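You operate a simulated robot arm through the tools that you are given. There is no shell and no other tool. Be economical: measure what you need, move in short steps, check, and stop when the job is done.

The job below is to be done with a simulated robot arm. You get a single attempt, and the scene is never put back.

Task
Close the teal inlet valve, vent the blue test pot and slide the purple cup under the drain outlet.
Fine: the cup from the rubber mat at the back; inlet closed before the orange vent rocker goes to Open; it stays open; the green drain valve stays closed. Set down upright: what you pick out.

The check looks at the end state, three seconds after you hand in, the way a careful person would. Anything else that was tipped, shoved, dropped, spilled or broken makes it a failure.

Robot
A 7-joint arm with a two-finger parallel gripper, fixed in place. Base frame: the origin is at the foot of the arm, x ahead of it, y to its left, z up; the work surface is at about z = 0.8. Lengths are in m, angles in rad, forces in N, time in s.
With the tool pointing down near the work surface it reaches from about 0.24 to 0.68 m from the base axis. Its first joint turns from -1.152 to 1.152 rad. Payload 2.4 kg.
The TCP is the grasp point between the finger pads, 0.03 m short of the fingertips. In the tool frame z runs along the fingers and y along their closing line. The gripper opens to 0.094 m. The fingers are 0.028 m wide and 0.01 m thick; the gripper's body (0.05 by 0.096 m) begins 0.055 m behind the TCP.
Orientation is that of the tool frame in the base frame, as a unit quaternion [x, y, z, w]. With the fingers straight down and closing along the base's y, the tool's x points along the base's -x, its y along +y and its z along -z.

Tools
- The arm moves only by the tool step_arm. Its argument "series" is a list of rows, each an object (a shift or turn left out is 0, a gripper value left out holds the last) with "xyz": the shift along the tool's x, y, z in m, a list of three; "dr": the turn, a rotation vector about the tool's x, y, z in rad, a list of three; "grip": the gripper command, from -1 (shut) to 1 (fully open), values between in proportion. In form: [{"xyz": [tx, ty, tz], "dr": [wx, wy, wz], "grip": grip}, ...]. A call has 1 to 10 rows; each row shifts and turns the commanded pose from where the row before left it, along the tool's axes as they then stand. Rows are played at 5 a second. More than 0.05 m and 0.15 rad between two rows, or a gripper value outside its range, and nothing of the call is played. Where a pose cannot be reached the arm comes as near as it can. A force on the tool above 40 N (or 10 N above the force at the start of the call, whichever is more), or a blocked arm, ends the call early, and 0.2 s more pass. The fingers move at their own pace (about 0.153 m/s each) and stop on an object; they squeeze with about 32 N. The grip force told is the motor's: it shows also when the fingers shut on nothing. Time passes only in rows, and 0.2 s behind the last, so rows that do not move let the fingers close. The reply holds the time, the measured pose of the TCP, the force on the tool along the base axes, the opening and the grip force, in the units named above and with some noise, with the torque about the TCP (base axes, N m) and any sound that the robot's microphone picked up.
- Cameras (640 x 400 px; columns grow to the right, rows downward): "scene" is fixed at [0.0443, 0.482, 1.4378]; the picture's right is [-0.65, -0.76, 0.00], its down [-0.47, 0.40, -0.79] and it looks along [0.60, -0.51, -0.62] (base axes); focal length 318 px, centre (320, 200). "wrist" rides on the gripper at [0.076, 0.014, -0.102] in the tool frame; the picture's right is [-0.18, 0.98, 0.00], its down [-0.75, -0.14, -0.64] and it looks along [-0.63, -0.12, 0.77] (tool axes); focal length 243 px, centre (320, 200). There is no depth. A picture from a camera that has moved, and an enlarged one, comes with that camera's place and axes in the base frame and with its lens.
- get_image(camera): a new picture of that camera. No time passes.
- inspect(camera, box): a new picture of the part [left, top, right, bottom] of that camera's present view, enlarged. No time passes.
- job_done(): hands the job in; it is judged then, once.

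Work in short steps. Places have to be worked out from the pictures, the camera data and where the tool is seen: move nearer, look again, correct. Check each grasp and each placing, and mend what went wrong. You have 120 turns and 76 pictures in all, those below and enlarged ones among them. Open the gripper and draw the arm clear of the work before you hand the job in, unless the task says otherwise; then end with one line.

The tools are called after "Request:" as name(argument=value, ...) on one line, values as JSON. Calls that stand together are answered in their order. step_arm: Moves the arm, as the interface text tells. Its arguments: {"type":"object","properties":{"series":{"type":"array","items":{"type":"object","properties":{"xyz":{"type":"array","items":{"type":"number"}},"dr":{"type":"array","items":{"type":"number"}},"grip":{"type":"number"}}}}},"required":["series"]} The other tools are called the same way: get_image (camera) takes a picture; inspect (camera, box) takes an enlarged picture of a part of a camera's view; job_done () hands the job in.

At the start:

```text
clock: 0.0
tcp_pos: [0.4734, 0.0053, 1.1911]
tcp_rot: [0.0, 1.0, 0.0, -0.001]
wrist_force: [-0.2, 0.8, -0.2]
wrist_torque: [-0.02, 0.0, 0.0]
grip_width: 0.0938
gripper_force: 0.1
```

scene: 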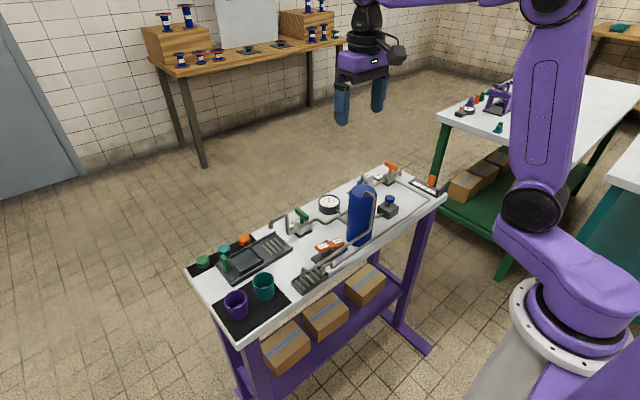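
wrist: 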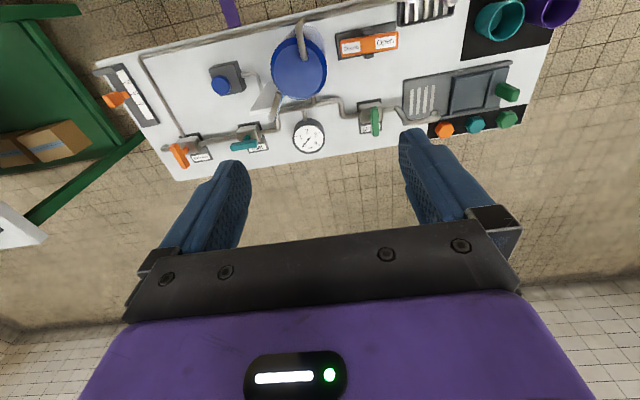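

I'll start by enlarging the bench in both views to identify the parts.

Request:
inspect(camera="scene", box=[180, 200, 340, 330])

Request:
inspect(camera="scene", box=[280, 150, 460, 290])

Request:
inspect(camera="wrist", box=[90, 0, 340, 190])

Request:
inspect(camera="wrist", box=[330, 0, 580, 160])

```text
3.08 times, centred on (260, 265) of scene
camera zoom: at [0.0443, 0.482, 1.4378], right [-0.65, -0.76, 0.0], down [-0.47, 0.4, -0.79], along [0.6, -0.51, -0.62], focal length 978 px, centre (505, 0)
```

zoom: 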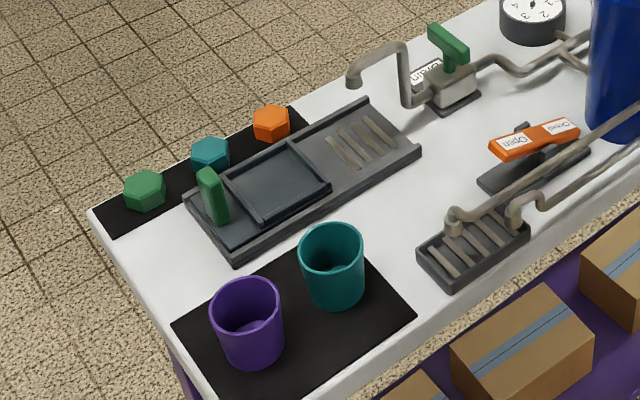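

```text
2.86 times, centred on (370, 220) of scene
camera zoom: at [0.0443, 0.482, 1.4378], right [-0.65, -0.76, 0.0], down [-0.47, 0.4, -0.79], along [0.6, -0.51, -0.62], focal length 909 px, centre (177, 143)
```

zoom: 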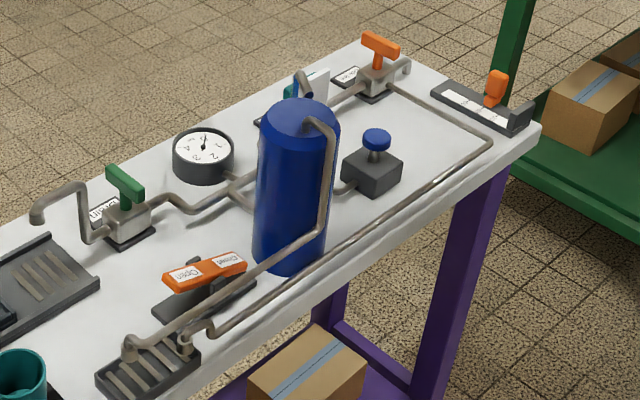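

```text
2.11 times, centred on (215, 95) of wrist
camera zoom: at [0.396, 0.0201, 1.2943], right [0.18, 0.98, 0.0], down [0.75, -0.14, 0.64], along [0.63, -0.12, -0.77], focal length 511 px, centre (541, 421)
```

zoom: 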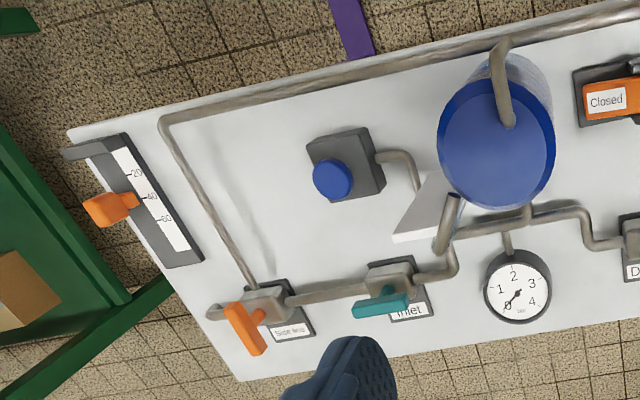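

```text
2.50 times, centred on (455, 80) of wrist
camera zoom: at [0.396, 0.0201, 1.2943], right [0.18, 0.98, 0.0], down [0.75, -0.14, 0.64], along [0.63, -0.12, -0.77], focal length 606 px, centre (-18, 500)
```

zoom: 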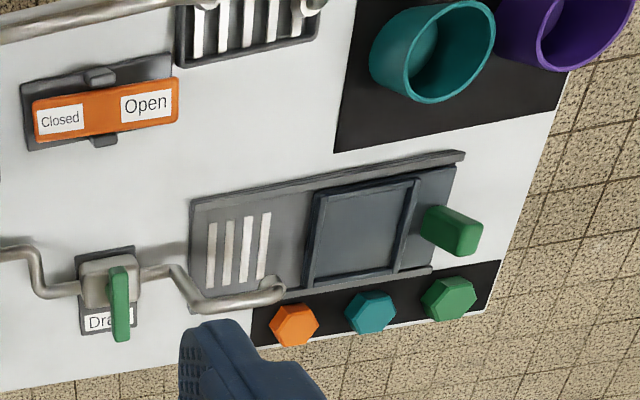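

The parts are found: the teal inlet lever lies along its pipe (open), near (0.59, -0.16). The green drain lever lies across its pipe (closed). The rocker is near (0.465, 0.085), the drain spout tip near (0.589, 0.189, 0.876), and there is a sled with a green handle near (0.58, 0.28). I'm moving down for a closer look at the inlet.

Request:
step_arm(series=[{"xyz": [0.005, -0.031, 0.034], "grip": 1}, {"xyz": [0.005, -0.031, 0.034]}, {"xyz": [0.005, -0.031, 0.034]}, {"xyz": [0.005, -0.031, 0.034]}, {"xyz": [0.005, -0.031, 0.034]}, {}])

Request:
get_image(camera="wrist")

```text
clock: 1.4
tcp_pos: [0.4458, -0.1491, 1.0196]
tcp_rot: [-0.001, 1.0, 0.0, 0.001]
wrist_force: [-0.7, 0.9, -0.6]
wrist_torque: [0.02, 0.02, -0.01]
grip_width: 0.094
gripper_force: 0.1
```

```text
69 pictures are left
camera wrist: at [0.3689, -0.1349, 1.1229], right [0.18, 0.98, 0.0], down [0.75, -0.14, 0.64], along [0.63, -0.12, -0.77], focal length 243 px, centre (320, 200)
```

wrist: 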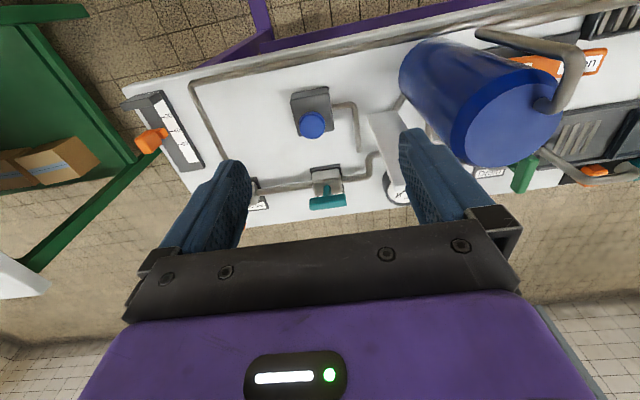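

Request:
inspect(camera="wrist", box=[240, 80, 420, 220])

Request:
inspect(camera="scene", box=[330, 150, 430, 220])

```text
2.86 times, centred on (330, 150) of wrist
camera zoom: at [0.3689, -0.1349, 1.1229], right [0.18, 0.98, 0.0], down [0.75, -0.14, 0.64], along [0.63, -0.12, -0.77], focal length 693 px, centre (291, 343)
```

zoom: 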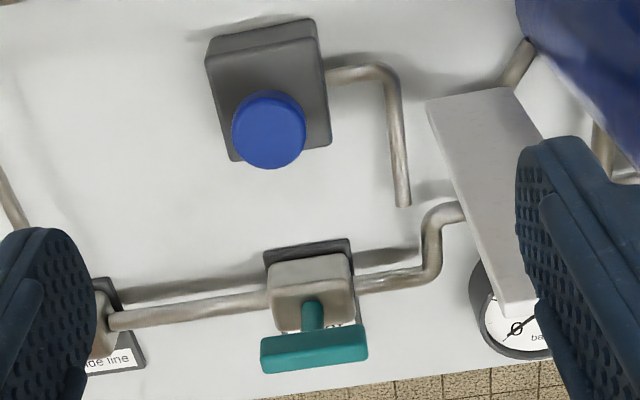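

```text
5.71 times, centred on (380, 185) of scene
camera zoom: at [0.0443, 0.482, 1.4378], right [-0.65, -0.76, 0.0], down [-0.47, 0.4, -0.79], along [0.6, -0.51, -0.62], focal length 1817 px, centre (-23, 286)
```

zoom: 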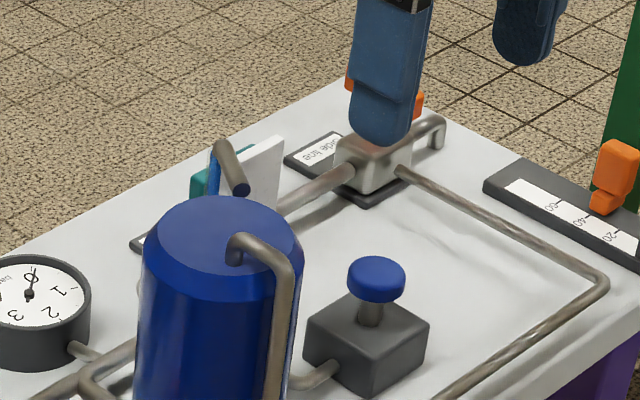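

The two views agree: teal bar centre is about (0.585, -0.165, 0.867), lying along base y and about 5 cm long. An upright plate stands at about x=0.50, y=-0.10 to -0.06, up to z≈0.97, which I'll avoid. I'm moving over the valve at height and starting the yaw turn that swings the camera toward -y.

Request:
step_arm(series=[{"xyz": [-0.046, -0.005, 0]}, {"xyz": [-0.046, -0.005, 0]}, {"xyz": [-0.046, -0.005, 0]}, {"dr": [0, 0, -0.1428]}, {"dr": [0, 0, -0.1428]}, {"dr": [0, 0, -0.1428]}, {"dr": [0, 0, -0.1428]}, {"dr": [0, 0, -0.1428]}, {"dr": [0, 0, -0.1428]}, {"dr": [0, 0, -0.1428]}])

Request:
step_arm(series=[{"dr": [0, 0, -0.1428]}, {"dr": [0, 0, -0.1428]}, {"dr": [0, 0, -0.1428]}, {"dr": [0, 0, -0.1428]}, {"grip": 0.0}, {}, {}])

Request:
get_image(camera="wrist")

Request:
inspect(camera="scene", box=[330, 130, 450, 220])

```text
clock: 3.6
tcp_pos: [0.5861, -0.1651, 1.0212]
tcp_rot: [-0.481, 0.877, 0.0, 0.0]
wrist_force: [-0.5, 0.4, 0.1]
wrist_torque: [0.0, 0.01, 0.0]
grip_width: 0.0943
gripper_force: 0.0
```

```text
clock: 5.2
tcp_pos: [0.5863, -0.1639, 1.0216]
tcp_rot: [-0.707, 0.707, 0.0, 0.001]
wrist_force: [0.0, -0.2, -0.1]
wrist_torque: [-0.04, -0.01, -0.01]
grip_width: 0.047
gripper_force: 0.1
```

```text
66 pictures are left
camera wrist: at [0.5716, -0.2405, 1.1241], right [-0.98, 0.18, 0.0], down [0.14, 0.75, 0.64], along [0.12, 0.63, -0.77], focal length 243 px, centre (320, 200)
```

wrist: 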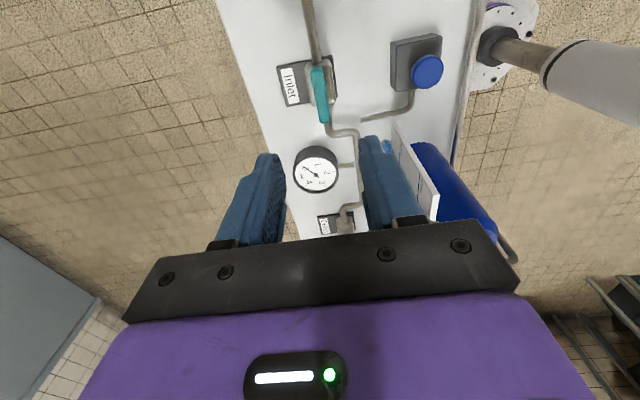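

```text
4.44 times, centred on (390, 175) of scene
camera zoom: at [0.0443, 0.482, 1.4378], right [-0.65, -0.76, 0.0], down [-0.47, 0.4, -0.79], along [0.6, -0.51, -0.62], focal length 1413 px, centre (9, 311)
```

zoom: 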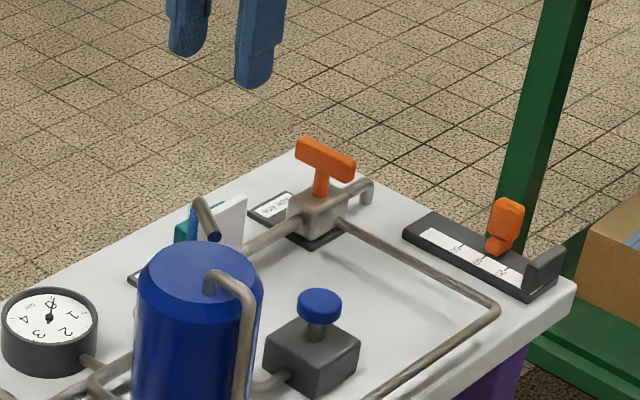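

The wrist view confirms the bar is centred at about (0.586, -0.164), right under the TCP. I'm descending with the fingers straddling it, tips ending at about z=0.853.

Request:
step_arm(series=[{"xyz": [0, 0, 0.045]}, {"xyz": [0, 0, 0.045]}, {"xyz": [0, 0, 0.03]}, {"xyz": [0, 0, 0.016]}, {}])

Request:
get_image(camera="wrist")

Request:
inspect(camera="scene", box=[330, 130, 450, 220])

```text
clock: 6.4
tcp_pos: [0.5879, -0.165, 0.8847]
tcp_rot: [0.707, -0.707, -0.001, 0.0]
wrist_force: [-0.5, -0.7, -0.6]
wrist_torque: [0.01, -0.02, -0.02]
grip_width: 0.047
gripper_force: 0.0
```

```text
64 pictures are left
camera wrist: at [0.5723, -0.2405, 0.988], right [-0.98, 0.18, 0.0], down [0.14, 0.75, 0.64], along [0.12, 0.63, -0.77], focal length 243 px, centre (320, 200)
```

wrist: 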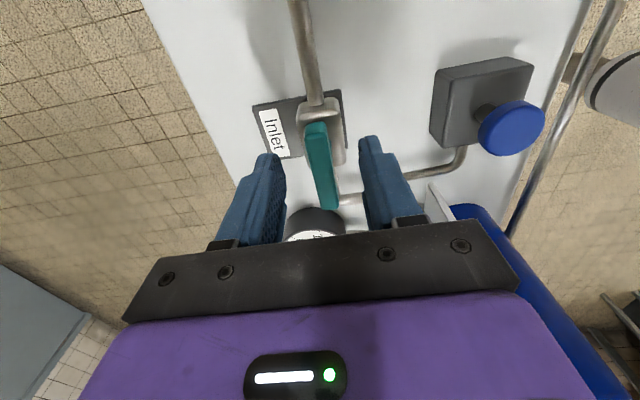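

```text
4.44 times, centred on (390, 175) of scene
camera zoom: at [0.0443, 0.482, 1.4378], right [-0.65, -0.76, 0.0], down [-0.47, 0.4, -0.79], along [0.6, -0.51, -0.62], focal length 1413 px, centre (9, 311)
```

zoom: 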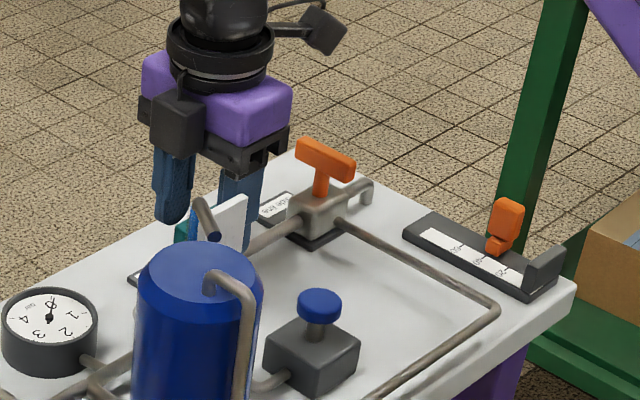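

The bar lies centred between the fingers. Closing on it now.

Request:
step_arm(series=[{"grip": -1}, {}, {}])

Request:
get_image(camera="wrist")

```text
clock: 7.2
tcp_pos: [0.5855, -0.1644, 0.8849]
tcp_rot: [-0.707, 0.707, 0.001, -0.001]
wrist_force: [-17.4, 1.9, 5.9]
wrist_torque: [-0.12, -0.14, 0.0]
grip_width: 0.0117
gripper_force: 45.2
```

```text
62 pictures are left
camera wrist: at [0.571, -0.2406, 0.9879], right [-0.98, 0.18, 0.0], down [0.14, 0.75, 0.64], along [0.11, 0.63, -0.77], focal length 243 px, centre (320, 200)
```

wrist: 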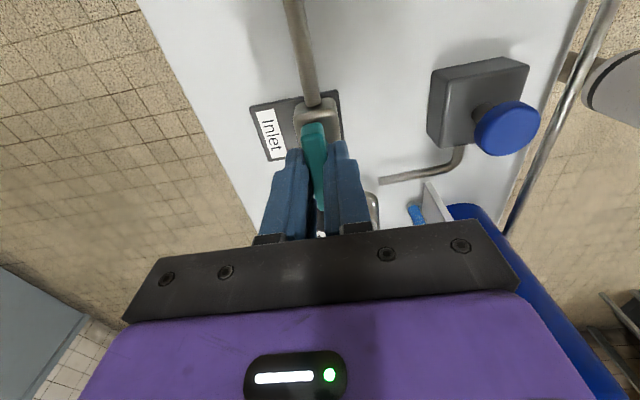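

Gripped (12 mm opening), with a sideways load from about 2 mm of offset. I'm shifting to relieve it and trying a small turn one way.

Request:
step_arm(series=[{"xyz": [0, 0.002, 0]}, {"dr": [0, 0, 0.08]}, {"dr": [0, 0, 0.08]}, {"dr": [0, 0, 0.08]}])

```text
clock: 8.2
tcp_pos: [0.5845, -0.1656, 0.8857]
tcp_rot: [-0.617, 0.787, -0.001, 0.001]
wrist_force: [6.4, -3.1, -6.9]
wrist_torque: [0.68, 0.18, 0.03]
grip_width: 0.0118
gripper_force: 44.9
```

It turned 0.24 rad with almost no torque, so this is the right direction. Continuing.

Request:
step_arm(series=[{"dr": [0, 0, 0.12]}, {"dr": [0, 0, 0.12]}, {"dr": [0, 0, 0.12]}, {"dr": [0, 0, 0.12]}, {"dr": [0, 0, 0.12]}])

Request:
get_image(camera="wrist")

```text
clock: 9.4
tcp_pos: [0.5848, -0.1646, 0.8849]
tcp_rot: [-0.356, 0.934, -0.001, 0.001]
wrist_force: [19.7, -3.0, -15.3]
wrist_torque: [-0.62, 0.44, 0.01]
grip_width: 0.0118
gripper_force: 45.0
```

```text
61 pictures are left
camera wrist: at [0.5181, -0.2043, 0.9878], right [-0.52, 0.86, 0.0], down [0.66, 0.4, 0.64], along [0.55, 0.33, -0.77], focal length 243 px, centre (320, 200)
```

wrist: 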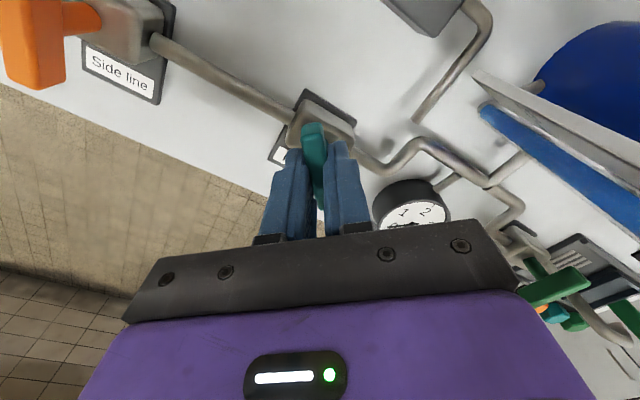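

The lever follows the fingers. I'm easing the small side load and turning the remaining ~0.73 rad.

Request:
step_arm(series=[{"xyz": [-0.001, -0.0009, 0.0005]}, {"dr": [0, 0, 0.12]}, {"dr": [0, 0, 0.12]}, {"dr": [0, 0, 0.12]}, {"dr": [0, 0, 0.12]}, {"dr": [0, 0, 0.12]}, {"dr": [0, 0, 0.12]}])

Request:
get_image(camera="wrist")

```text
clock: 11.0
tcp_pos: [0.5843, -0.1648, 0.886]
tcp_rot: [-0.002, 1.0, 0.0, -0.001]
wrist_force: [2.2, -2.5, -0.7]
wrist_torque: [-0.2, -0.88, 0.0]
grip_width: 0.012
gripper_force: 44.8
```

```text
60 pictures are left
camera wrist: at [0.5084, -0.1505, 0.988], right [0.18, 0.98, 0.0], down [0.75, -0.14, 0.64], along [0.63, -0.11, -0.77], focal length 243 px, centre (320, 200)
```

wrist: 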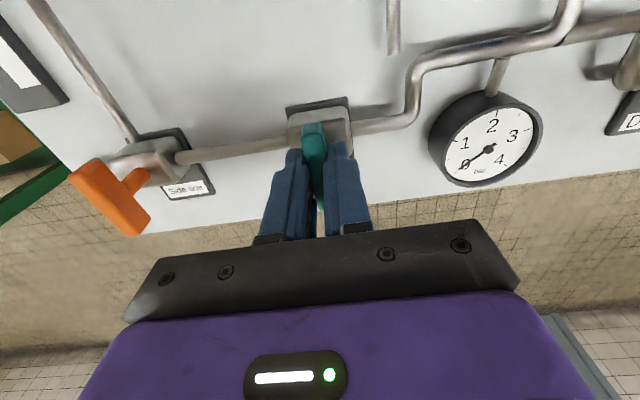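

The lever is now across the pipe. I'm checking for an end stop with a little more turn.

Request:
step_arm(series=[{"dr": [0, 0, 0.04]}, {"dr": [0, 0, 0.03]}, {}])

```text
clock: 11.8
tcp_pos: [0.585, -0.1644, 0.8849]
tcp_rot: [0.029, 1.0, 0.0, -0.001]
wrist_force: [3.0, -6.1, 1.6]
wrist_torque: [-0.15, 0.62, 1.48]
grip_width: 0.0126
gripper_force: 45.0
```

The torque jumped to 1.5 N m, so the lever is at its stop and the inlet is closed. I'm relaxing the twist, opening the fingers and rising.

Request:
step_arm(series=[{"dr": [0, 0, -0.02]}, {"grip": -0.1}, {}, {}, {"xyz": [0, 0, -0.03]}, {"xyz": [0, 0, -0.04]}, {"xyz": [0, 0, -0.04]}, {"dr": [0, 0, -0.05]}, {}])

Request:
get_image(camera="wrist")

```text
clock: 13.8
tcp_pos: [0.5843, -0.1652, 0.9959]
tcp_rot: [-0.005, 1.0, 0.001, 0.0]
wrist_force: [-0.5, 0.0, -0.1]
wrist_torque: [0.02, -0.04, -0.02]
grip_width: 0.0423
gripper_force: 0.1
```

```text
59 pictures are left
camera wrist: at [0.508, -0.1507, 1.0986], right [0.17, 0.98, 0.0], down [0.76, -0.13, 0.64], along [0.63, -0.11, -0.77], focal length 243 px, centre (320, 200)
```

wrist: 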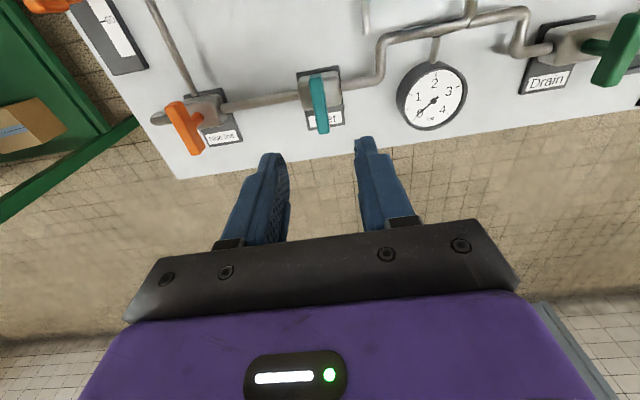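

The inlet lever is clearly across its pipe. Now I'm rising above the pot and moving over to view the rocker.

Request:
step_arm(series=[{"xyz": [0, 0, -0.045]}, {"xyz": [0, 0, -0.045]}, {"xyz": [0, 0, -0.045]}, {"xyz": [0.033, 0.035, 0]}, {"xyz": [0.033, 0.035, 0]}, {"xyz": [0.033, 0.035, 0]}, {"xyz": [0.033, 0.035, 0]}, {"xyz": [0.033, 0.035, 0]}, {"xyz": [0.033, 0.035, 0]}, {"xyz": [0.033, 0.035, 0]}])

Request:
step_arm(series=[{"xyz": [0, 0.01, 0.045]}, {"xyz": [0, 0, 0.045]}, {"xyz": [0, 0, 0.02]}, {}])

Request:
get_image(camera="wrist")

```text
clock: 16.0
tcp_pos: [0.3528, 0.0758, 1.1285]
tcp_rot: [-0.005, 1.0, 0.0, 0.0]
wrist_force: [0.2, 0.4, -0.6]
wrist_torque: [0.03, 0.01, -0.01]
grip_width: 0.0423
gripper_force: 0.1
```

```text
clock: 17.0
tcp_pos: [0.3526, 0.0867, 1.019]
tcp_rot: [-0.005, 1.0, 0.0, 0.0]
wrist_force: [0.1, -0.3, 0.2]
wrist_torque: [0.01, -0.02, 0.05]
grip_width: 0.0421
gripper_force: 0.0
```

```text
58 pictures are left
camera wrist: at [0.2758, 0.1012, 1.121], right [0.17, 0.98, 0.0], down [0.76, -0.13, 0.64], along [0.63, -0.11, -0.77], focal length 243 px, centre (320, 200)
```

wrist: 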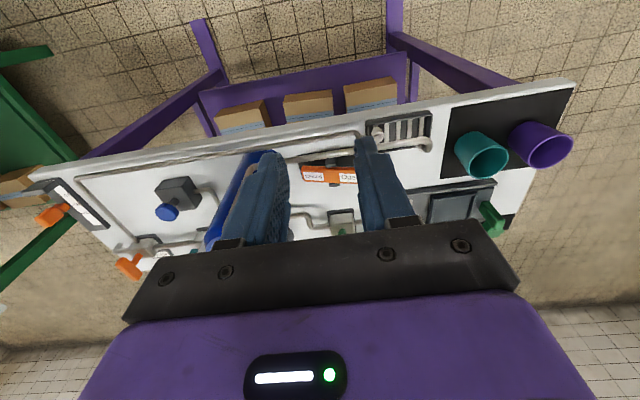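

Request:
inspect(camera="wrist", box=[230, 90, 450, 240])

Request:
inspect(camera="scene", box=[285, 170, 405, 300])

```text
2.67 times, centred on (340, 165) of wrist
camera zoom: at [0.2758, 0.1012, 1.121], right [0.17, 0.98, 0.0], down [0.76, -0.13, 0.64], along [0.63, -0.11, -0.77], focal length 647 px, centre (267, 293)
```

zoom: 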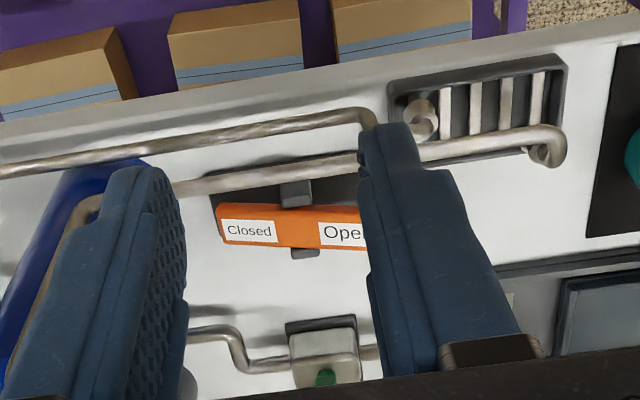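

```text
3.08 times, centred on (345, 235) of scene
camera zoom: at [0.0443, 0.482, 1.4378], right [-0.65, -0.76, 0.0], down [-0.47, 0.4, -0.79], along [0.6, -0.51, -0.62], focal length 978 px, centre (243, 92)
```

zoom: 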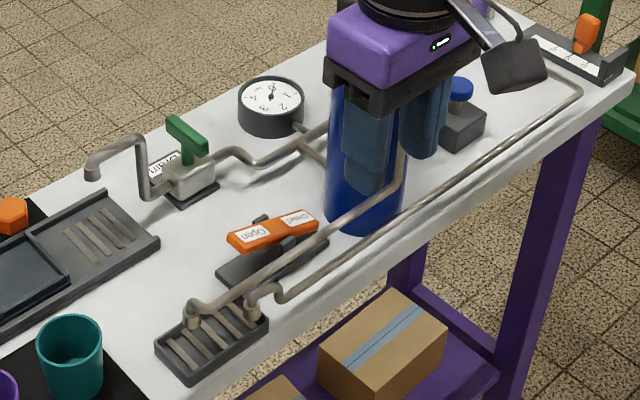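

The Open end of the rocker is about (0.463, 0.115), and its pipe runs lower and about 4–5 cm nearer the base. I'm closing the fingers and placing them above the Open end.

Request:
step_arm(series=[{"xyz": [-0.037, 0.009, 0], "grip": -1}, {"xyz": [-0.037, 0.009, 0]}, {"xyz": [-0.037, 0.009, 0]}, {"xyz": [0, 0, 0.04]}, {"xyz": [0, 0, 0.03]}, {}])

Request:
get_image(camera="wrist")

Request:
inspect(camera="scene", box=[285, 170, 405, 300])

```text
clock: 18.4
tcp_pos: [0.4622, 0.1164, 0.9509]
tcp_rot: [-0.006, 1.0, 0.001, -0.001]
wrist_force: [-0.5, 0.5, -0.3]
wrist_torque: [-0.02, 0.04, 0.01]
grip_width: 0.0
gripper_force: 31.7
```

```text
55 pictures are left
camera wrist: at [0.3858, 0.1298, 1.0533], right [0.17, 0.98, 0.0], down [0.75, -0.13, 0.64], along [0.63, -0.11, -0.77], focal length 243 px, centre (320, 200)
```

wrist: 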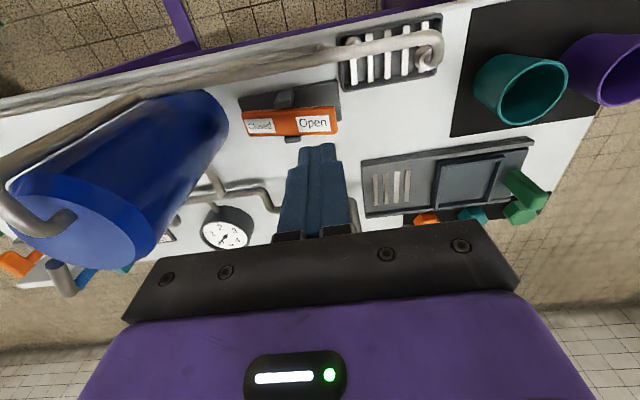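

```text
3.08 times, centred on (345, 235) of scene
camera zoom: at [0.0443, 0.482, 1.4378], right [-0.65, -0.76, 0.0], down [-0.47, 0.4, -0.79], along [0.6, -0.51, -0.62], focal length 978 px, centre (243, 92)
```

zoom: 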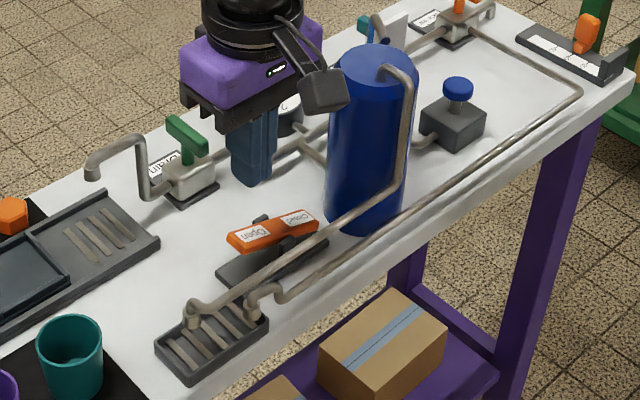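

The fingers are over the Open end, at about (0.464, 0.111). I'm lowering in small steps and watching the force.

Request:
step_arm(series=[{"xyz": [0, 0, 0.03]}, {"xyz": [0, 0, 0.015]}, {"xyz": [0, 0, 0.008]}, {"xyz": [0, 0, 0.006]}, {"xyz": [0, 0, 0.006]}])

Request:
get_image(camera="wrist")

Request:
inspect(camera="scene", box=[285, 170, 405, 300])

```text
clock: 19.6
tcp_pos: [0.4615, 0.1171, 0.8859]
tcp_rot: [-0.005, 1.0, 0.0, 0.0]
wrist_force: [-1.0, -0.5, 0.2]
wrist_torque: [-0.01, 0.01, 0.01]
grip_width: 0.0
gripper_force: 31.7
```

```text
53 pictures are left
camera wrist: at [0.3848, 0.1301, 0.9882], right [0.17, 0.98, 0.0], down [0.75, -0.13, 0.64], along [0.63, -0.11, -0.77], focal length 243 px, centre (320, 200)
```

wrist: 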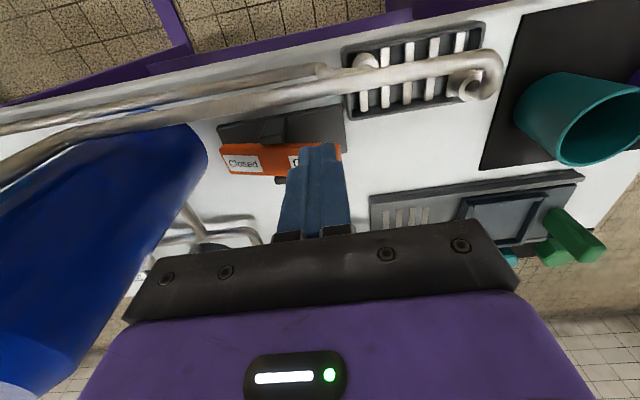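

```text
3.08 times, centred on (345, 235) of scene
camera zoom: at [0.0443, 0.482, 1.4378], right [-0.65, -0.76, 0.0], down [-0.47, 0.4, -0.79], along [0.6, -0.51, -0.62], focal length 978 px, centre (243, 92)
```

zoom: 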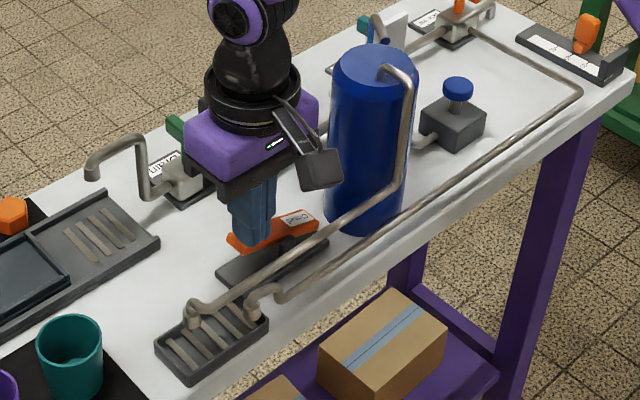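

No contact yet (tip at z≈0.856). Lowering further in small steps.

Request:
step_arm(series=[{"xyz": [0, 0, 0.004]}, {"xyz": [0, 0, 0.004]}, {"xyz": [0, 0, 0.004]}])

```text
clock: 20.4
tcp_pos: [0.462, 0.1162, 0.8737]
tcp_rot: [-0.005, 1.0, 0.0, 0.0]
wrist_force: [-1.1, 0.4, 1.6]
wrist_torque: [0.03, 0.03, 0.01]
grip_width: 0.0
gripper_force: 31.5
```

Light contact, about 1.6 N. I'm continuing the press.

Request:
step_arm(series=[{"xyz": [0, 0, 0.004]}, {"xyz": [0, 0, 0.004]}, {"xyz": [0, 0, 0.003]}, {"xyz": [0, 0, 0.003]}, {"xyz": [0, 0, 0.003]}])

Request:
inspect(camera="wrist", box=[190, 80, 390, 220])

```text
clock: 21.2
tcp_pos: [0.461, 0.1162, 0.8656]
tcp_rot: [-0.005, 1.0, 0.0, 0.001]
wrist_force: [-4.8, -1.2, 17.1]
wrist_torque: [-0.14, 0.23, -0.03]
grip_width: 0.0
gripper_force: 32.4
stopped in row 4: the force on the tool passed its limit at 48 N (the readings are from after the stop); the commanded pose is now the measured one
```

```text
2.86 times, centred on (290, 150) of wrist
camera zoom: at [0.3848, 0.1301, 0.9679], right [0.17, 0.98, 0.0], down [0.75, -0.13, 0.64], along [0.63, -0.11, -0.77], focal length 693 px, centre (406, 343)
```

zoom: 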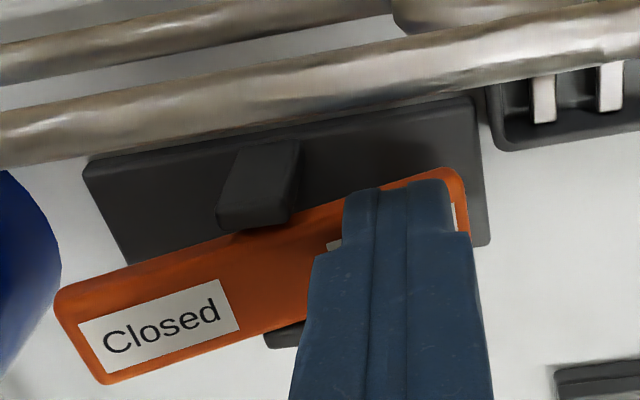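

The rocker tipped and hit its stop, with the Closed end now raised. I'm lifting off to verify it stays.

Request:
step_arm(series=[{"xyz": [0, 0, -0.01]}, {"xyz": [0, 0, -0.04]}, {"xyz": [0, 0, -0.05]}, {"xyz": [0, 0, -0.05]}, {}])

Request:
inspect(camera="wrist", box=[190, 60, 390, 200])

Request:
inspect(camera="scene", box=[270, 180, 370, 280])

```text
clock: 22.4
tcp_pos: [0.4603, 0.1176, 1.0141]
tcp_rot: [-0.006, 1.0, 0.0, 0.0]
wrist_force: [0.3, -0.4, -0.4]
wrist_torque: [0.0, 0.0, -0.02]
grip_width: 0.0
gripper_force: 31.9
```

```text
2.86 times, centred on (290, 130) of wrist
camera zoom: at [0.3837, 0.1322, 1.1167], right [0.17, 0.98, 0.0], down [0.76, -0.13, 0.64], along [0.63, -0.11, -0.77], focal length 693 px, centre (406, 400)
```

zoom: 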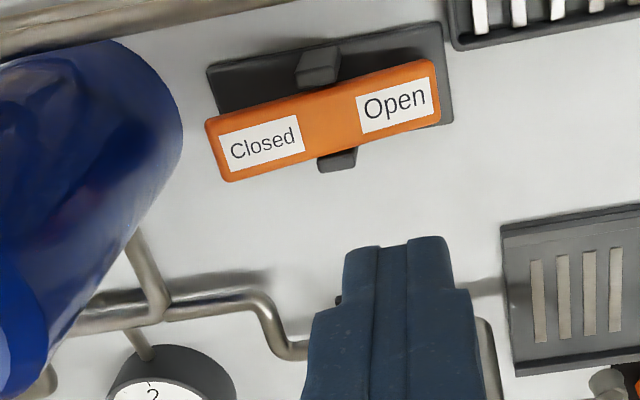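

```text
4.00 times, centred on (320, 230) of scene
camera zoom: at [0.0443, 0.482, 1.4378], right [-0.65, -0.76, 0.0], down [-0.47, 0.4, -0.79], along [0.6, -0.51, -0.62], focal length 1272 px, centre (320, 80)
```

zoom: 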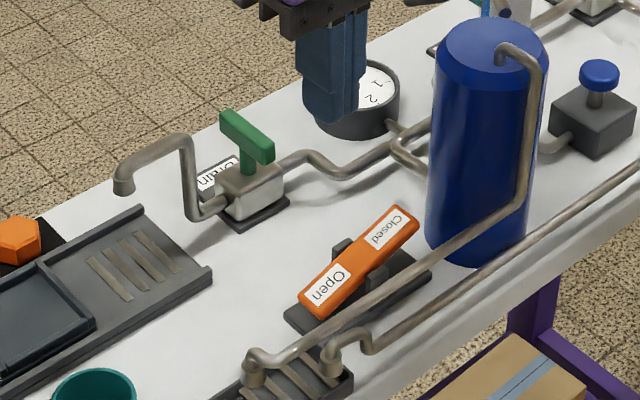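

The rocker is latched Open, and the drain is still across its pipe. Next I'm moving to view the cups and the tray.

Request:
step_arm(series=[{"xyz": [0, 0, -0.045], "grip": 1}, {"xyz": [0.028, 0.042, 0]}, {"xyz": [0.028, 0.042, 0]}, {"xyz": [0.028, 0.042, 0]}, {"xyz": [0.028, 0.042, 0]}, {"xyz": [0.028, 0.042, 0]}, {}])

Request:
get_image(camera="wrist")

Request:
inspect(camera="scene", box=[180, 210, 310, 330])

```text
refused: row 2 steps farther than a row can; nothing moved
```

```text
48 pictures are left
camera wrist: at [0.3837, 0.1322, 1.1167], right [0.17, 0.98, 0.0], down [0.76, -0.13, 0.64], along [0.63, -0.11, -0.77], focal length 243 px, centre (320, 200)
```

wrist: 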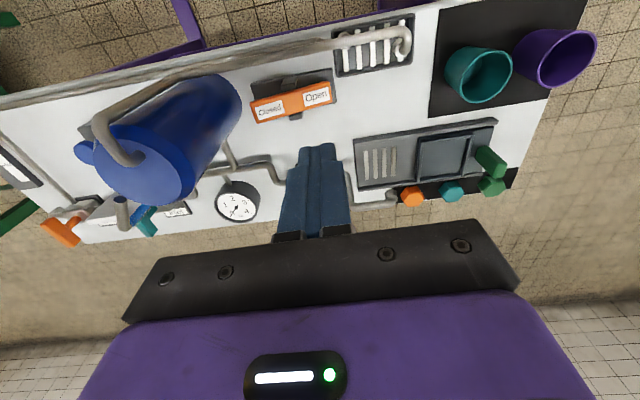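

```text
3.33 times, centred on (245, 270) of scene
camera zoom: at [0.0443, 0.482, 1.4378], right [-0.65, -0.76, 0.0], down [-0.47, 0.4, -0.79], along [0.6, -0.51, -0.62], focal length 1060 px, centre (570, -33)
```

zoom: 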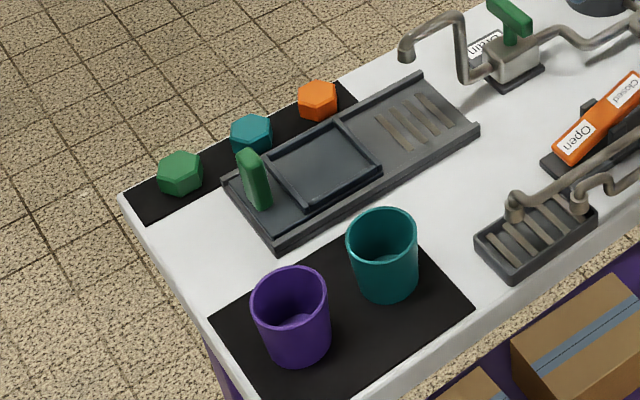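

I'm moving in slightly smaller steps toward the cups.

Request:
step_arm(series=[{"xyz": [0, 0, -0.04], "grip": 1}, {"xyz": [0.02, 0.04, 0]}, {"xyz": [0.02, 0.04, 0]}, {"xyz": [0.02, 0.04, 0]}, {"xyz": [0.02, 0.04, 0]}, {"xyz": [0.02, 0.04, 0]}, {"xyz": [0, 0.02, 0]}, {}])

Request:
get_image(camera="wrist")

```text
clock: 24.2
tcp_pos: [0.3588, 0.336, 1.057]
tcp_rot: [-0.005, 1.0, 0.0, 0.0]
wrist_force: [-0.8, 0.2, 0.7]
wrist_torque: [0.01, 0.02, 0.03]
grip_width: 0.094
gripper_force: 0.0
```

```text
46 pictures are left
camera wrist: at [0.2813, 0.3489, 1.1598], right [0.17, 0.98, 0.0], down [0.75, -0.13, 0.64], along [0.63, -0.11, -0.77], focal length 243 px, centre (320, 200)
```

wrist: 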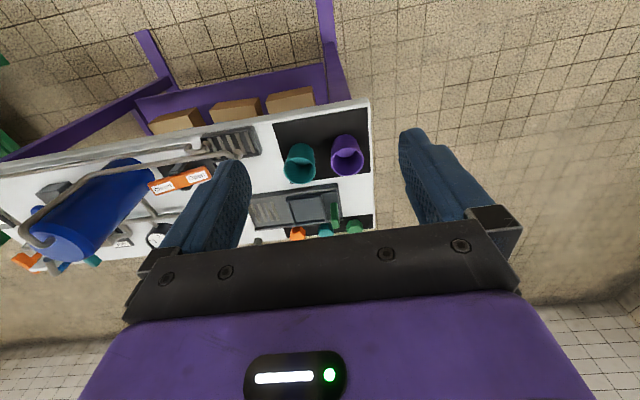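

Request:
inspect(camera="wrist", box=[230, 90, 400, 240])

```text
2.67 times, centred on (315, 165) of wrist
camera zoom: at [0.2813, 0.3489, 1.1598], right [0.17, 0.98, 0.0], down [0.75, -0.13, 0.64], along [0.63, -0.11, -0.77], focal length 647 px, centre (333, 293)
```

zoom: 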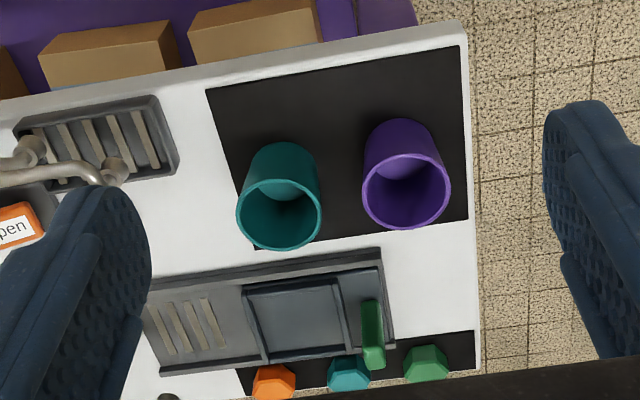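

The purple cup's rim is about (0.471, 0.356, 0.848), about 5 cm across, with a 2 cm gap to the teal cup. So I'll close along x, with the camera swung to +y. Starting the yaw.

Request:
step_arm(series=[{"dr": [0, 0, 0.1437]}, {"dr": [0, 0, 0.1437]}, {"dr": [0, 0, 0.1437]}, {"dr": [0, 0, 0.1437]}, {"dr": [0, 0, 0.1437]}, {"dr": [0, 0, 0.1437]}, {"dr": [0, 0, 0.1437]}, {"dr": [0, 0, 0.1437]}, {"dr": [0, 0, 0.1437]}, {"dr": [0, 0, 0.1437]}])

Request:
step_arm(series=[{"dr": [0, 0, 0.1437]}, {"xyz": [0.007, 0.038, 0]}, {"xyz": [0.007, 0.038, 0]}, {"xyz": [0.007, 0.036, 0]}, {}])

Request:
get_image(camera="wrist")

Request:
inspect(camera="scene", box=[180, 180, 310, 330])

```text
clock: 26.4
tcp_pos: [0.3594, 0.3341, 1.0551]
tcp_rot: [0.655, 0.755, 0.0, 0.0]
wrist_force: [0.2, -0.4, -0.4]
wrist_torque: [0.02, 0.01, -0.01]
grip_width: 0.0941
gripper_force: 0.0
```

```text
clock: 27.6
tcp_pos: [0.473, 0.3576, 1.0551]
tcp_rot: [0.707, 0.708, 0.0, 0.0]
wrist_force: [-1.0, 0.5, -1.0]
wrist_torque: [-0.01, -0.01, -0.03]
grip_width: 0.0937
gripper_force: 0.0
```

```text
44 pictures are left
camera wrist: at [0.4873, 0.4341, 1.1579], right [0.98, -0.18, 0.0], down [-0.14, -0.75, 0.64], along [-0.12, -0.63, -0.77], focal length 243 px, centre (320, 200)
```

wrist: 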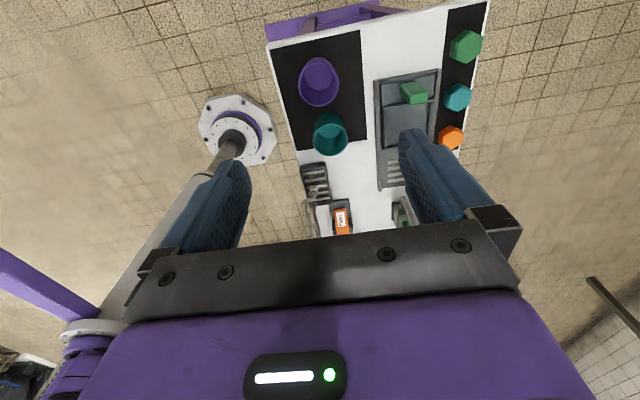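

```text
2.67 times, centred on (245, 255) of scene
camera zoom: at [0.0443, 0.482, 1.4378], right [-0.65, -0.76, 0.0], down [-0.47, 0.4, -0.79], along [0.6, -0.51, -0.62], focal length 848 px, centre (520, 53)
```

zoom: 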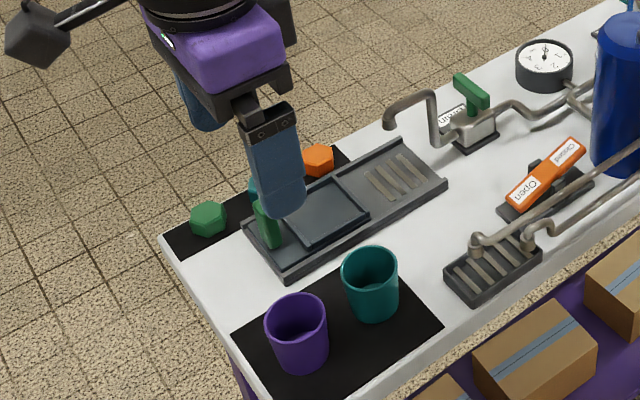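

Request:
inspect(camera="wrist", box=[260, 20, 480, 160])

```text
2.86 times, centred on (370, 90) of wrist
camera zoom: at [0.4873, 0.4341, 1.1579], right [0.98, -0.18, 0.0], down [-0.14, -0.75, 0.64], along [-0.12, -0.63, -0.77], focal length 693 px, centre (177, 514)
```

zoom: 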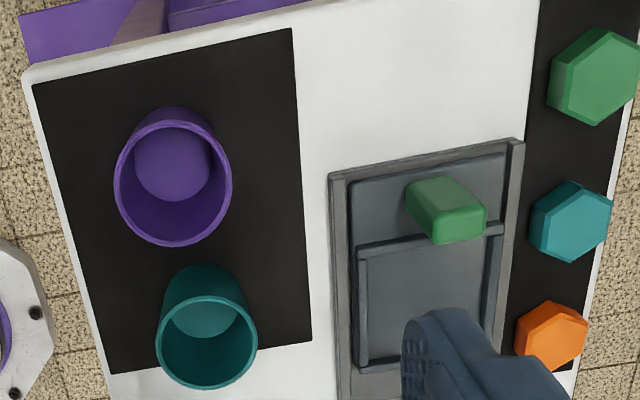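

The cup is confirmed at (0.470, 0.357). I'm centring over it and descending so the open fingers straddle it, with tips at about 0.82.

Request:
step_arm(series=[{"xyz": [-0.001, -0.003, 0.03]}, {"xyz": [0, 0, 0.045]}, {"xyz": [0, 0, 0.045]}, {"xyz": [0, 0, 0.035]}, {}])

Request:
get_image(camera="wrist")

Request:
inspect(camera="scene", box=[180, 220, 310, 340])

```text
clock: 28.8
tcp_pos: [0.4689, 0.3556, 0.8982]
tcp_rot: [0.707, 0.707, 0.001, 0.0]
wrist_force: [0.3, 0.3, -0.5]
wrist_torque: [-0.03, -0.01, 0.04]
grip_width: 0.0938
gripper_force: 0.2
```

```text
41 pictures are left
camera wrist: at [0.4827, 0.4331, 1.0017], right [0.98, -0.18, 0.0], down [-0.14, -0.75, 0.64], along [-0.12, -0.63, -0.77], focal length 243 px, centre (320, 200)
```

wrist: 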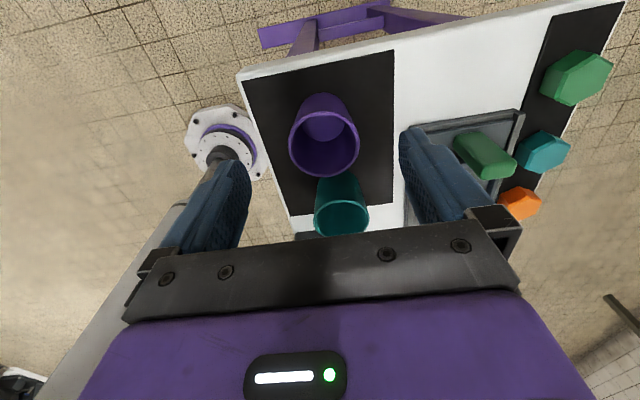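

```text
3.33 times, centred on (245, 280) of scene
camera zoom: at [0.0443, 0.482, 1.4378], right [-0.65, -0.76, 0.0], down [-0.47, 0.4, -0.79], along [0.6, -0.51, -0.62], focal length 1060 px, centre (570, -67)
```

zoom: 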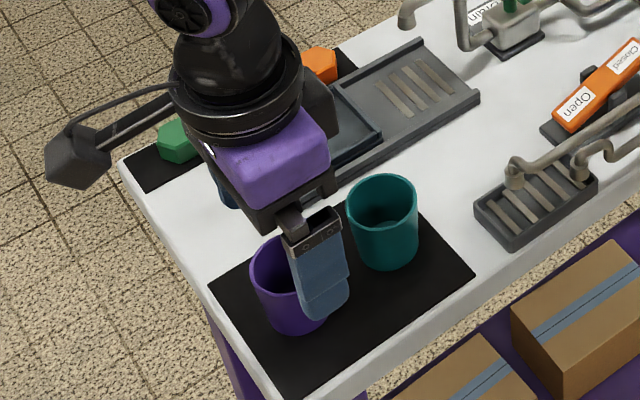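

The rim sits between the fingers; I see about 3 mm of offset in y. I'm correcting that, lowering and closing.

Request:
step_arm(series=[{"xyz": [0.003, 0.002, 0.025]}, {"xyz": [0, 0, 0.02]}, {}, {"grip": -0.3}, {"grip": -0.6}, {}, {}])

Request:
get_image(camera="wrist")

```text
clock: 30.4
tcp_pos: [0.4709, 0.3583, 0.855]
tcp_rot: [0.707, 0.707, 0.001, 0.001]
wrist_force: [1.6, 0.8, 1.5]
wrist_torque: [0.03, -0.05, -0.01]
grip_width: 0.0478
gripper_force: 31.3
```

```text
39 pictures are left
camera wrist: at [0.484, 0.4356, 0.9572], right [0.98, -0.18, 0.0], down [-0.14, -0.75, 0.64], along [-0.12, -0.63, -0.77], focal length 243 px, centre (320, 200)
```

wrist: 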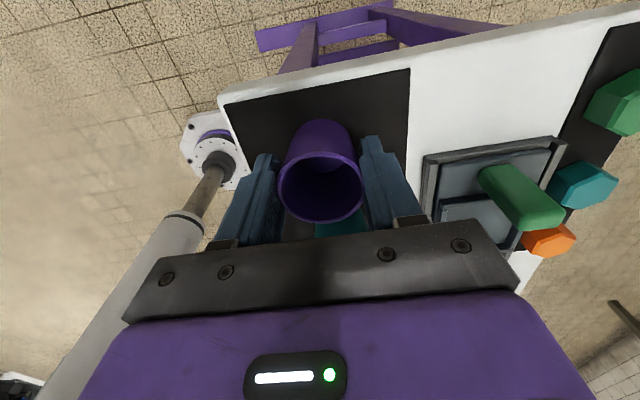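

The cup is gripped (47.8 mm opening). Lifting straight up.

Request:
step_arm(series=[{"xyz": [0, 0, -0.02]}, {"xyz": [0, 0, -0.04]}, {"xyz": [0, 0, -0.04]}, {"xyz": [0, 0, -0.02]}, {}])

Request:
get_image(camera="wrist")

Request:
inspect(camera="scene", box=[180, 200, 310, 320])

```text
clock: 31.6
tcp_pos: [0.4702, 0.3581, 0.9759]
tcp_rot: [0.707, 0.708, 0.0, 0.001]
wrist_force: [0.4, 0.0, -0.4]
wrist_torque: [0.0, 0.04, -0.03]
grip_width: 0.0187
gripper_force: 0.0
```

```text
38 pictures are left
camera wrist: at [0.4835, 0.4356, 1.079], right [0.98, -0.18, 0.0], down [-0.14, -0.75, 0.64], along [-0.12, -0.63, -0.77], focal length 243 px, centre (320, 200)
```

wrist: 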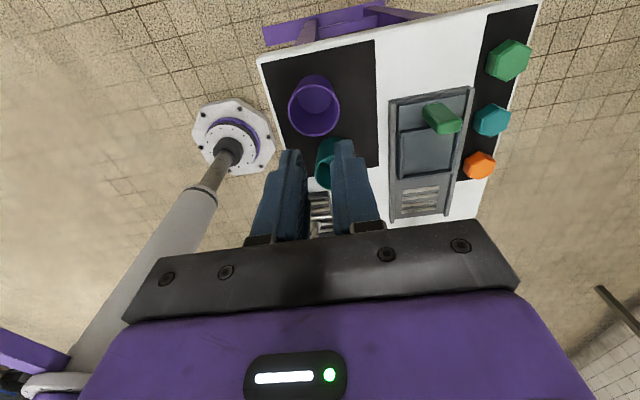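

```text
3.33 times, centred on (245, 260) of scene
camera zoom: at [0.0443, 0.482, 1.4378], right [-0.65, -0.76, 0.0], down [-0.47, 0.4, -0.79], along [0.6, -0.51, -0.62], focal length 1060 px, centre (570, 0)
```

zoom: 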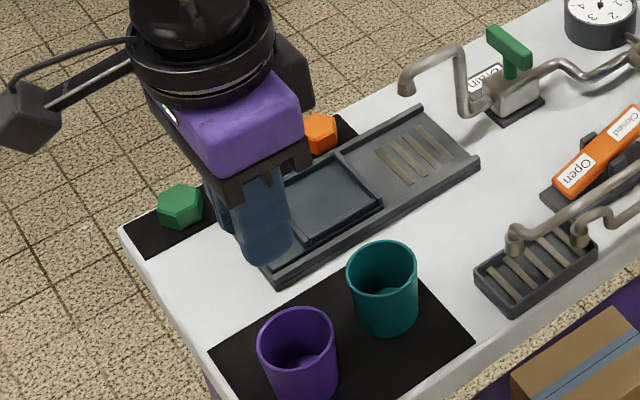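

The cup slipped out: the opening went to 18.7 mm. It's still upright on the mat. I'm looking closely at it before gripping again.

Request:
inspect(camera="wrist", box=[260, 50, 380, 150])

Request:
inspect(camera="scene", box=[200, 265, 300, 330])

```text
4.00 times, centred on (320, 100) of wrist
camera zoom: at [0.4835, 0.4356, 1.079], right [0.98, -0.18, 0.0], down [-0.14, -0.75, 0.64], along [-0.12, -0.63, -0.77], focal length 970 px, centre (320, 600)
```

zoom: 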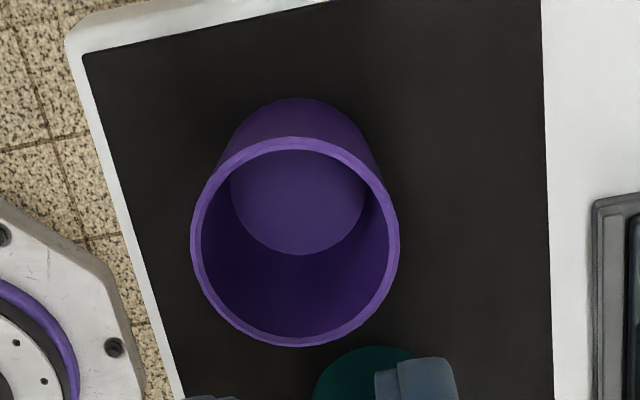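

```text
6.15 times, centred on (250, 298) of scene
camera zoom: at [0.0443, 0.482, 1.4378], right [-0.65, -0.76, 0.0], down [-0.47, 0.4, -0.79], along [0.6, -0.51, -0.62], focal length 1957 px, centre (751, -400)
```

zoom: 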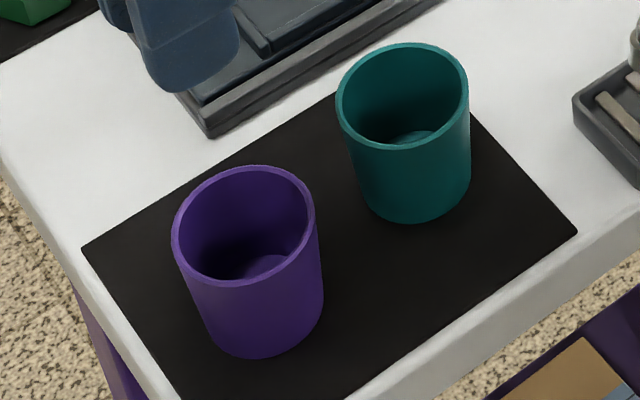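

The rim is now about (0.462, 0.356) and slightly tapered; my grip had been only on the fingertips at the rim. I'm reopening, recentring and descending so the pads sit deeper on the wall.

Request:
step_arm(series=[{"grip": 0.5}, {"xyz": [-0.0015, -0.008, 0]}, {"xyz": [0, 0, 0.04]}, {"xyz": [0, 0, 0.04]}, {"xyz": [0, 0, 0.03]}, {"xyz": [0, 0, 0.022]}, {}])

Request:
get_image(camera="wrist")

Request:
inspect(camera="scene", box=[190, 250, 300, 330])

```text
clock: 33.2
tcp_pos: [0.4624, 0.3552, 0.8419]
tcp_rot: [0.706, 0.708, 0.0, 0.0]
wrist_force: [0.1, -0.4, 0.6]
wrist_torque: [0.02, -0.01, -0.04]
grip_width: 0.0705
gripper_force: 0.0
```

```text
34 pictures are left
camera wrist: at [0.4768, 0.4321, 0.9445], right [0.98, -0.18, 0.0], down [-0.14, -0.75, 0.64], along [-0.12, -0.63, -0.77], focal length 243 px, centre (320, 200)
```

wrist: 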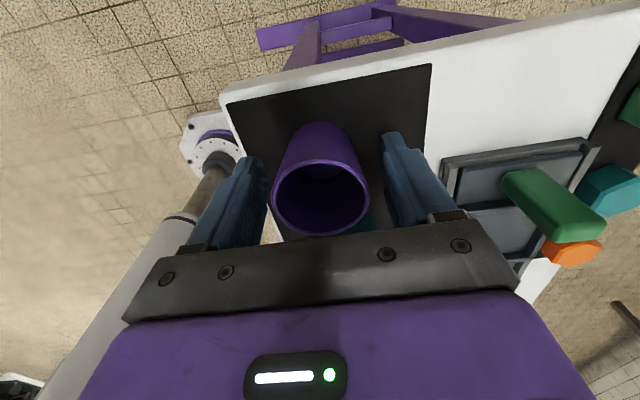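

```text
5.00 times, centred on (245, 290) of scene
camera zoom: at [0.0443, 0.482, 1.4378], right [-0.65, -0.76, 0.0], down [-0.47, 0.4, -0.79], along [0.6, -0.51, -0.62], focal length 1590 px, centre (695, -250)
```

zoom: 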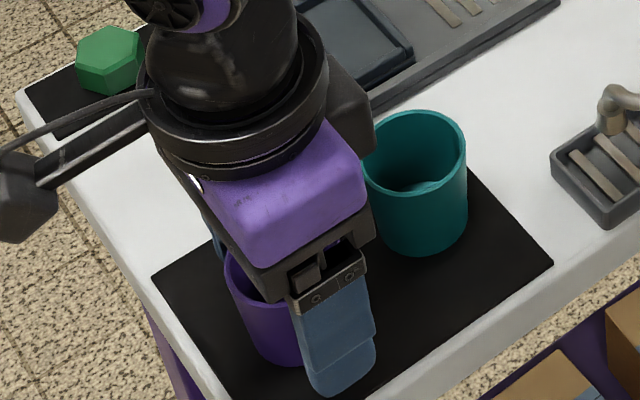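

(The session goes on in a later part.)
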